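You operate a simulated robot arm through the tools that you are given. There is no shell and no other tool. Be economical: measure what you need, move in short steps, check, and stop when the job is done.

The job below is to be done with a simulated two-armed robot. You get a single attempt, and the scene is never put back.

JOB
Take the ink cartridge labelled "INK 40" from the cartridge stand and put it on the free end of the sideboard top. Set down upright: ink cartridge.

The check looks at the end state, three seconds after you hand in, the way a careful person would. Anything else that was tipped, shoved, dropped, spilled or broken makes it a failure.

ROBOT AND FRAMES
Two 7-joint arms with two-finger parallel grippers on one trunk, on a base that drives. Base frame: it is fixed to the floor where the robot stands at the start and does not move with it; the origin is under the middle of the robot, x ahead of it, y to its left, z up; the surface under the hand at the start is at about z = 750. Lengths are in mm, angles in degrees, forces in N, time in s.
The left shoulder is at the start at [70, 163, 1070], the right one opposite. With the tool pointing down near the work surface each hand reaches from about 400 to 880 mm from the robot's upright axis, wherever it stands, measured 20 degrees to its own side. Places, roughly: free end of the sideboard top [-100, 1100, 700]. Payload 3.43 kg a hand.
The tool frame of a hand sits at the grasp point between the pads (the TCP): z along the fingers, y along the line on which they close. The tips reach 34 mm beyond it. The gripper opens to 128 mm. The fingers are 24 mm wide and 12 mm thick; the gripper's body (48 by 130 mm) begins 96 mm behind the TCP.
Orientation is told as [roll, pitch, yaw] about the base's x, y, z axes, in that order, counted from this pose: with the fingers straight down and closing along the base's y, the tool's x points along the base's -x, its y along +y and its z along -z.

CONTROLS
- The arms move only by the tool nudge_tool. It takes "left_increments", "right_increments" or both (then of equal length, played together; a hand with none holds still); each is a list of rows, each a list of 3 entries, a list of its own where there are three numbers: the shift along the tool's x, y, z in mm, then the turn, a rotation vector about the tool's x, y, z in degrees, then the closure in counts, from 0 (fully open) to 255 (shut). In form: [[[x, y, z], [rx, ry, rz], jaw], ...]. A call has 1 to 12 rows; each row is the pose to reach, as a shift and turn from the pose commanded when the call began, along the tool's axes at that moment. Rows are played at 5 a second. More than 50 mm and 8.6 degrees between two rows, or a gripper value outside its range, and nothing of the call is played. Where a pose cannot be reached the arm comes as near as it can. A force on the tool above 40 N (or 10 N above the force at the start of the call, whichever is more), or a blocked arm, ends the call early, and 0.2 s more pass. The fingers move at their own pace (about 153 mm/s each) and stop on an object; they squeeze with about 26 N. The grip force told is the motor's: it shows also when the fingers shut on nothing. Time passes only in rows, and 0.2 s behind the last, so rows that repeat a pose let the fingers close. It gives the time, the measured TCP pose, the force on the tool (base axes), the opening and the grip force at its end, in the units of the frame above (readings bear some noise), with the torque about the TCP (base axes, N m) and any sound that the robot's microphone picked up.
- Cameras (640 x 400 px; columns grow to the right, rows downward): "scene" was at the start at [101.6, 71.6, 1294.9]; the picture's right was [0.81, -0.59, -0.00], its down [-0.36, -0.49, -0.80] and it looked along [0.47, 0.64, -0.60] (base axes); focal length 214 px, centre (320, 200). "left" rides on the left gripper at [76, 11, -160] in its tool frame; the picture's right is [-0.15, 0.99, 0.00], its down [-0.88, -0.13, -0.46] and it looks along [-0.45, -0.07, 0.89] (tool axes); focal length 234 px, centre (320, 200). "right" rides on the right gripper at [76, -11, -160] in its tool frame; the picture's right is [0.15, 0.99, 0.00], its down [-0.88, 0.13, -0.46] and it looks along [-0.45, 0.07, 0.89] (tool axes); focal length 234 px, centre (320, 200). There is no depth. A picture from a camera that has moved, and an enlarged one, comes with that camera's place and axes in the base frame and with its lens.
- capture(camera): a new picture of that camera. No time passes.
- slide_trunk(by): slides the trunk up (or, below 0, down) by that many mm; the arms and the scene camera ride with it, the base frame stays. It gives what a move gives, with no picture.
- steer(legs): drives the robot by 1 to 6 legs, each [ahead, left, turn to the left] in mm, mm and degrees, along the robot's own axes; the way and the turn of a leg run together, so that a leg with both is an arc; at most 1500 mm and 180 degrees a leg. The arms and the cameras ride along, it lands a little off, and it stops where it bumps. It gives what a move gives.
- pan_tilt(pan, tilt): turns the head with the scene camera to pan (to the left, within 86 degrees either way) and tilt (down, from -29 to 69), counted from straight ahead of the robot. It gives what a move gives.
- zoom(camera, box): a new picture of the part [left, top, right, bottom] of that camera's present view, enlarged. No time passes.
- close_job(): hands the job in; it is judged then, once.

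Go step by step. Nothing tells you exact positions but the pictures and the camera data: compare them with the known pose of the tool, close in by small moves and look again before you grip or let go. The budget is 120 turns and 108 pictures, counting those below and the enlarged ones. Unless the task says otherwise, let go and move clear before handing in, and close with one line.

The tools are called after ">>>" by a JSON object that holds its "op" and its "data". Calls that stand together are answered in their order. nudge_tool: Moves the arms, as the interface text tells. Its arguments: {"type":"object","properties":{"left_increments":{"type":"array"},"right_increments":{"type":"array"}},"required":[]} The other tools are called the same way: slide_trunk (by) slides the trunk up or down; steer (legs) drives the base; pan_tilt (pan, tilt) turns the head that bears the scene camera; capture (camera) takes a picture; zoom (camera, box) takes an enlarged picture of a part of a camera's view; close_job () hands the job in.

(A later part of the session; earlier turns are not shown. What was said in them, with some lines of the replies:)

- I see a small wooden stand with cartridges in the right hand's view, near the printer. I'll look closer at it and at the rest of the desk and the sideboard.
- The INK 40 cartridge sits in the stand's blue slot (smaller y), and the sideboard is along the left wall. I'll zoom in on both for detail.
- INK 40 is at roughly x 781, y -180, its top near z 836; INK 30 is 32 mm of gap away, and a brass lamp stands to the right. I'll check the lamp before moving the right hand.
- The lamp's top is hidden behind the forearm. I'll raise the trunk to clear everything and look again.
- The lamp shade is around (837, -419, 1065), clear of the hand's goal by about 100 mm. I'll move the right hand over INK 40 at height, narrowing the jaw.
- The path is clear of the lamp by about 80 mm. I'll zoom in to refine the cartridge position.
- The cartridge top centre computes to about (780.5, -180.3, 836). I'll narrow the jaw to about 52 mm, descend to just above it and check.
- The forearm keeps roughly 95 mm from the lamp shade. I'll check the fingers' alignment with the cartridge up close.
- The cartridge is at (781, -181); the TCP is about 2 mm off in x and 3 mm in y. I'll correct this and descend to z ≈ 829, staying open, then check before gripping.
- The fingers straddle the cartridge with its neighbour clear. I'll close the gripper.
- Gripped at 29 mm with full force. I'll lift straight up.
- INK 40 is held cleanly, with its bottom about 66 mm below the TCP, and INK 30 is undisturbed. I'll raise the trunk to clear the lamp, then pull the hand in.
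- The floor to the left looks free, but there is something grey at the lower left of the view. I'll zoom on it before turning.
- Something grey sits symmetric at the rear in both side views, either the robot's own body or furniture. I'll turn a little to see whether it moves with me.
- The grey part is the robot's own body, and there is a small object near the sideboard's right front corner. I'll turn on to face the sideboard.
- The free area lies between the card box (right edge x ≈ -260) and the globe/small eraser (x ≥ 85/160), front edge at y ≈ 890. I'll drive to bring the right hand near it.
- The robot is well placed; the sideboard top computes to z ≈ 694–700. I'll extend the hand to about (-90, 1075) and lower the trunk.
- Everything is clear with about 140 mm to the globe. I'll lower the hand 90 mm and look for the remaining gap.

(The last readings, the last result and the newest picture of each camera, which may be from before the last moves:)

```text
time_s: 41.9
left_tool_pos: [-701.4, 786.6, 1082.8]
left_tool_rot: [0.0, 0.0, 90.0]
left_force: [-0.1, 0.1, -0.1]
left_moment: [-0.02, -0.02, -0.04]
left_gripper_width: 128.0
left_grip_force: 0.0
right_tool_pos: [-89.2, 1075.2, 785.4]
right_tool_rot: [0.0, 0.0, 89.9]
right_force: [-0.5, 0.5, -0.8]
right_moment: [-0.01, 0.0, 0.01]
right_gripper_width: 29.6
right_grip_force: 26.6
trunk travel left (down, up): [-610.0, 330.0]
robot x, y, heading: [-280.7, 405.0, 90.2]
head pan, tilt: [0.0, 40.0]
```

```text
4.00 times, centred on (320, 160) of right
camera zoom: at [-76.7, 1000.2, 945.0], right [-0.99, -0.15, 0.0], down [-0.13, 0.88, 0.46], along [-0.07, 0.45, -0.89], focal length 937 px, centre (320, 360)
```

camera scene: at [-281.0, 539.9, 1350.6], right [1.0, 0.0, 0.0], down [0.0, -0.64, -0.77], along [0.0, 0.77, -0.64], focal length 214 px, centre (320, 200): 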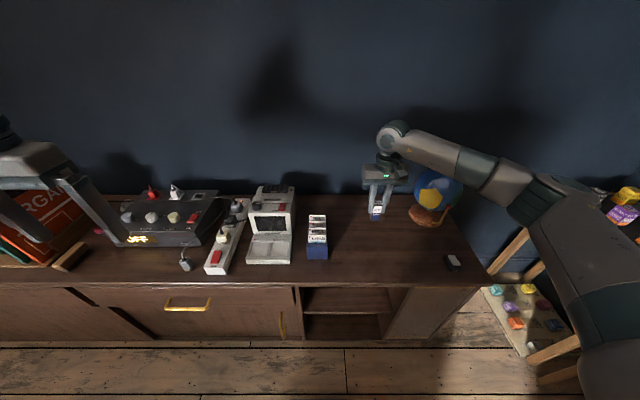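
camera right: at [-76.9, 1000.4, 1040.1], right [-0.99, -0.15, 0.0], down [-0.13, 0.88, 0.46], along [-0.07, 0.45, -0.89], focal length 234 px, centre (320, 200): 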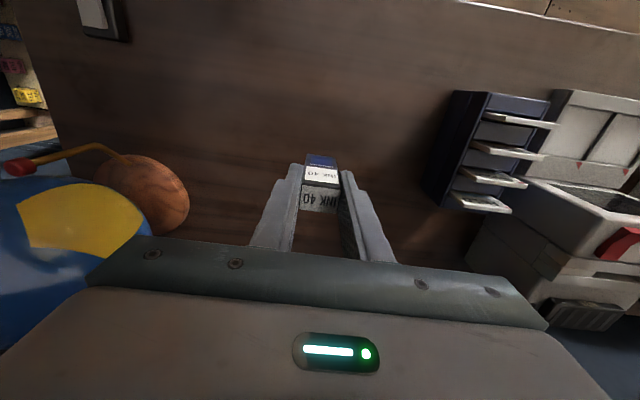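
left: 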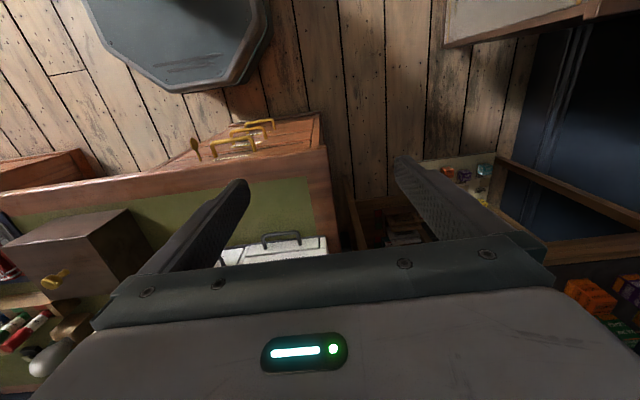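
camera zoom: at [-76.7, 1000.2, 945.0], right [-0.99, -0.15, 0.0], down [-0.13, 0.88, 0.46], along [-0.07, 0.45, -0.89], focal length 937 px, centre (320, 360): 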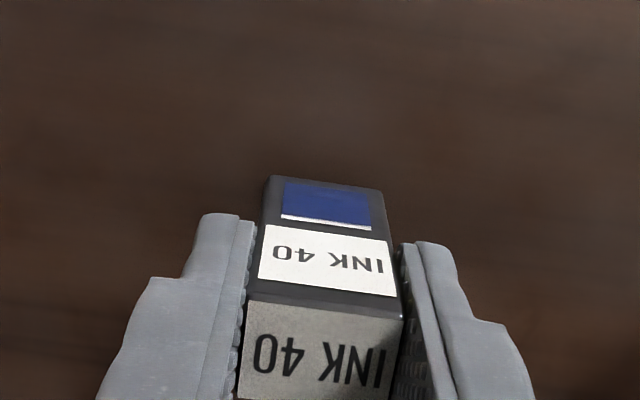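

The cartridge bottom is at z ≈ 718–720, about 20 mm above the top. I'll ease down 16 mm, then in 2 mm steps reading the force.

>>> {"op": "nudge_tool", "data": {"right_increments": [[[0, 0, 6], [0, 0, 0], 255], [[0, 0, 12], [0, 0, 0], 255], [[0, 0, 15], [0, 0, 0], 255], [[0, 0, 15], [0, 0, 0], 255]]}}

>>> {"op": "zoom", "data": {"camera": "scene", "box": [344, 205, 408, 245]}}

```text
time_s: 42.9
left_tool_pos: [-701.3, 786.8, 1081.6]
left_tool_rot: [0.0, -0.1, 90.0]
left_force: [0.8, -0.4, -0.4]
left_moment: [-0.01, -0.02, -0.02]
left_gripper_width: 127.9
left_grip_force: 0.0
right_tool_pos: [-90.8, 1076.0, 771.3]
right_tool_rot: [0.0, -0.1, 89.9]
right_force: [-0.5, 0.7, 4.2]
right_moment: [0.08, 0.01, 0.0]
right_gripper_width: 29.2
right_grip_force: 26.3
trunk travel left (down, up): [-610.0, 330.0]
robot x, y, heading: [-279.4, 404.5, 89.9]
head pan, tilt: [0.0, 40.0]
```

```text
10.00 times, centred on (376, 225) of scene
camera zoom: at [-281.2, 539.5, 1350.7], right [1.0, 0.0, 0.0], down [0.0, -0.64, -0.77], along [0.0, 0.77, -0.64], focal length 2145 px, centre (-240, -50)
```

zoom: 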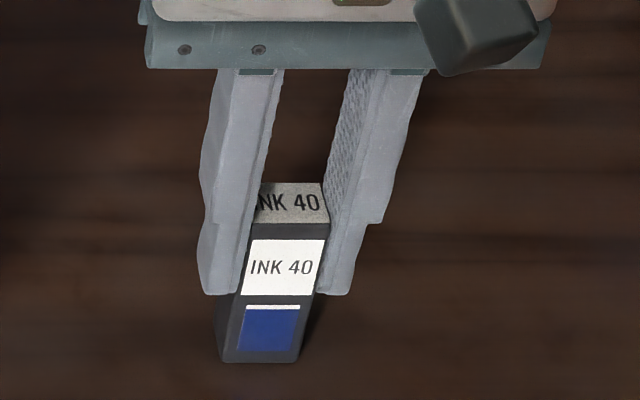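

The force rose to 4 N, so it has made contact. I'll press 1.5 mm more to confirm.

>>> {"op": "nudge_tool", "data": {"right_increments": [[[0, 0, 1], [0, 0, 0], 255], [[0, 0, 1.5], [0, 0, 0], 255]]}}

```text
time_s: 43.5
left_tool_pos: [-701.3, 785.8, 1082.3]
left_tool_rot: [0.0, -0.1, 90.0]
left_force: [0.2, -0.2, 0.1]
left_moment: [-0.01, 0.01, 0.02]
left_gripper_width: 128.0
left_grip_force: 0.1
right_tool_pos: [-88.8, 1075.7, 770.8]
right_tool_rot: [0.0, -0.1, 89.8]
right_force: [0.9, 3.6, 15.2]
right_moment: [0.2, -0.02, -0.02]
right_gripper_width: 29.3
right_grip_force: 25.6
trunk travel left (down, up): [-610.0, 330.0]
robot x, y, heading: [-281.7, 406.1, 89.7]
head pan, tilt: [0.0, 40.0]
```

Contact is confirmed (15 N). I'll relax back 1.5 mm and open gently.

>>> {"op": "nudge_tool", "data": {"right_increments": [[[0, 0, -1.5], [0, 0, 0], 255], [[0, 0, -1.5], [0, 0, 0], 255], [[0, 0, -1.5], [0, 0, 0], 185], [[0, 0, -1.5], [0, 0, 0], 170], [[0, 0, -1.5], [0, 0, 0], 150], [[0, 0, -1.5], [0, 0, 0], 140], [[0, 0, -1.5], [0, 0, 0], 140]]}}

>>> {"op": "zoom", "data": {"camera": "scene", "box": [344, 205, 408, 245]}}

>>> {"op": "zoom", "data": {"camera": "right", "box": [240, 110, 400, 210]}}

```text
time_s: 45.1
left_tool_pos: [-703.1, 787.6, 1081.1]
left_tool_rot: [0.0, 0.0, 90.0]
left_force: [-0.3, -0.2, 0.0]
left_moment: [0.02, 0.01, 0.04]
left_gripper_width: 127.9
left_grip_force: 0.1
right_tool_pos: [-89.7, 1075.5, 770.4]
right_tool_rot: [-0.1, 0.0, 89.9]
right_force: [-0.2, 0.8, 1.1]
right_moment: [-0.02, -0.01, 0.02]
right_gripper_width: 57.7
right_grip_force: 0.1
trunk travel left (down, up): [-610.0, 330.0]
robot x, y, heading: [-280.8, 399.7, 90.0]
head pan, tilt: [0.0, 40.0]
```

```text
10.00 times, centred on (376, 225) of scene
camera zoom: at [-281.0, 540.0, 1350.5], right [1.0, 0.0, 0.0], down [0.0, -0.64, -0.77], along [0.0, 0.77, -0.64], focal length 2145 px, centre (-240, -50)
```

zoom: 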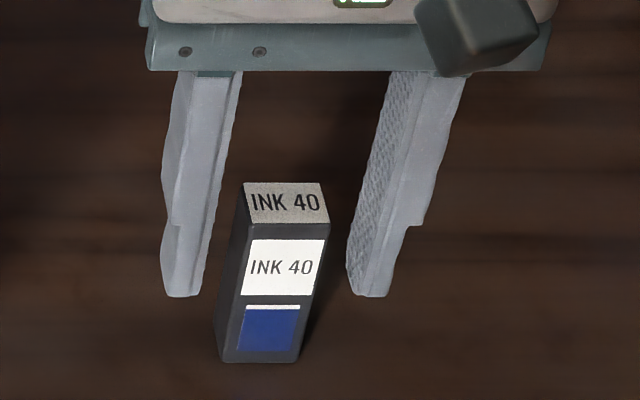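

```text
4.00 times, centred on (320, 160) of right
camera zoom: at [-76.5, 999.6, 930.4], right [-0.99, -0.15, 0.0], down [-0.13, 0.88, 0.46], along [-0.07, 0.45, -0.89], focal length 937 px, centre (320, 360)
```

zoom: 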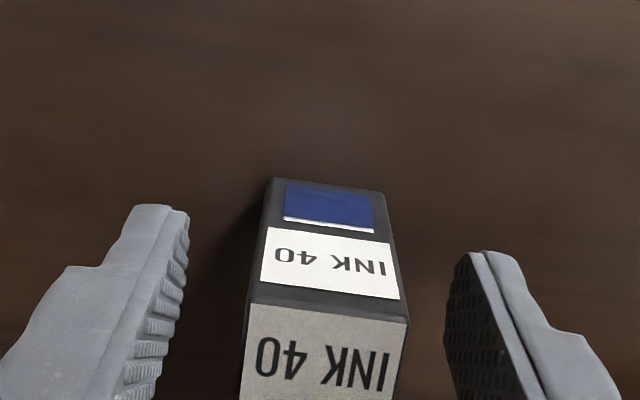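

It stands upright and free of the fingers. I'll raise the hand clear and take a last look.

>>> {"op": "nudge_tool", "data": {"right_increments": [[[0, 0, -20], [0, 0, 0], 140], [[0, 0, -50], [0, 0, 0], 140], [[0, 0, -90], [0, 0, 0], 140], [[0, 0, -130], [0, 0, 0], 140], [[0, 0, -170], [0, 0, 0], 140], [[0, 0, -210], [0, 0, 0], 140], [[0, 0, -210], [0, 0, 0], 140]]}}

>>> {"op": "capture", "data": {"camera": "scene"}}

>>> {"op": "zoom", "data": {"camera": "scene", "box": [270, 165, 494, 305]}}

```text
time_s: 46.7
left_tool_pos: [-701.1, 787.2, 1082.0]
left_tool_rot: [0.0, 0.0, 90.0]
left_force: [0.4, 0.3, -0.9]
left_moment: [0.01, 0.0, 0.02]
left_gripper_width: 128.2
left_grip_force: 0.1
right_tool_pos: [-89.9, 1076.7, 980.4]
right_tool_rot: [0.0, 0.1, 90.0]
right_force: [0.4, 1.0, -0.4]
right_moment: [-0.03, 0.04, 0.0]
right_gripper_width: 57.5
right_grip_force: 0.1
trunk travel left (down, up): [-610.0, 330.0]
robot x, y, heading: [-280.7, 406.7, 90.2]
head pan, tilt: [0.0, 40.0]
```

```text
65 pictures are left
camera scene: at [-280.7, 540.5, 1350.5], right [1.0, 0.0, 0.0], down [0.0, -0.64, -0.77], along [0.0, 0.77, -0.64], focal length 214 px, centre (320, 200)
```

scene: 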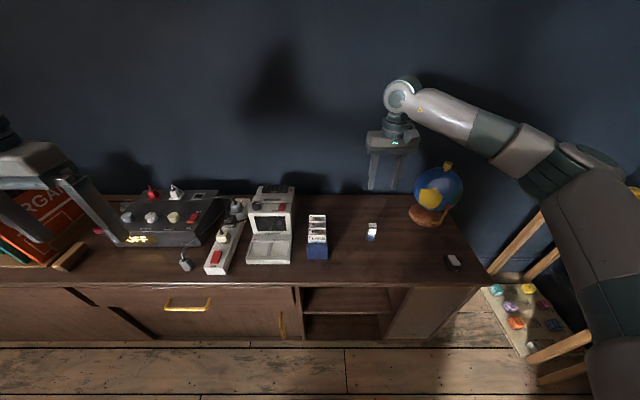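

```text
2.86 times, centred on (382, 235) of scene
camera zoom: at [-280.7, 540.5, 1350.5], right [1.0, 0.0, 0.0], down [0.0, -0.64, -0.77], along [0.0, 0.77, -0.64], focal length 613 px, centre (143, 100)
```

zoom: 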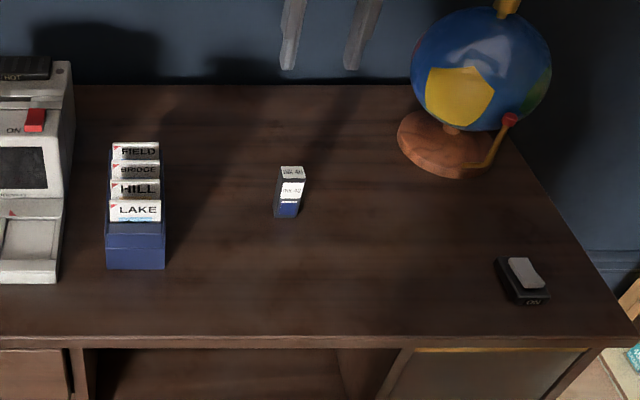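

The cartridge stands upright on the free end of the sideboard, the hand is clear and everything else is undisturbed, so I'll hand in.

>>> {"op": "close_job", "data": {}}

```text
The job is handed in.
```

The INK 40 cartridge now stands upright on the free end of the sideboard top, at about x -90, y 1075. The hand is clear, and I saw nothing else moved or tipped.
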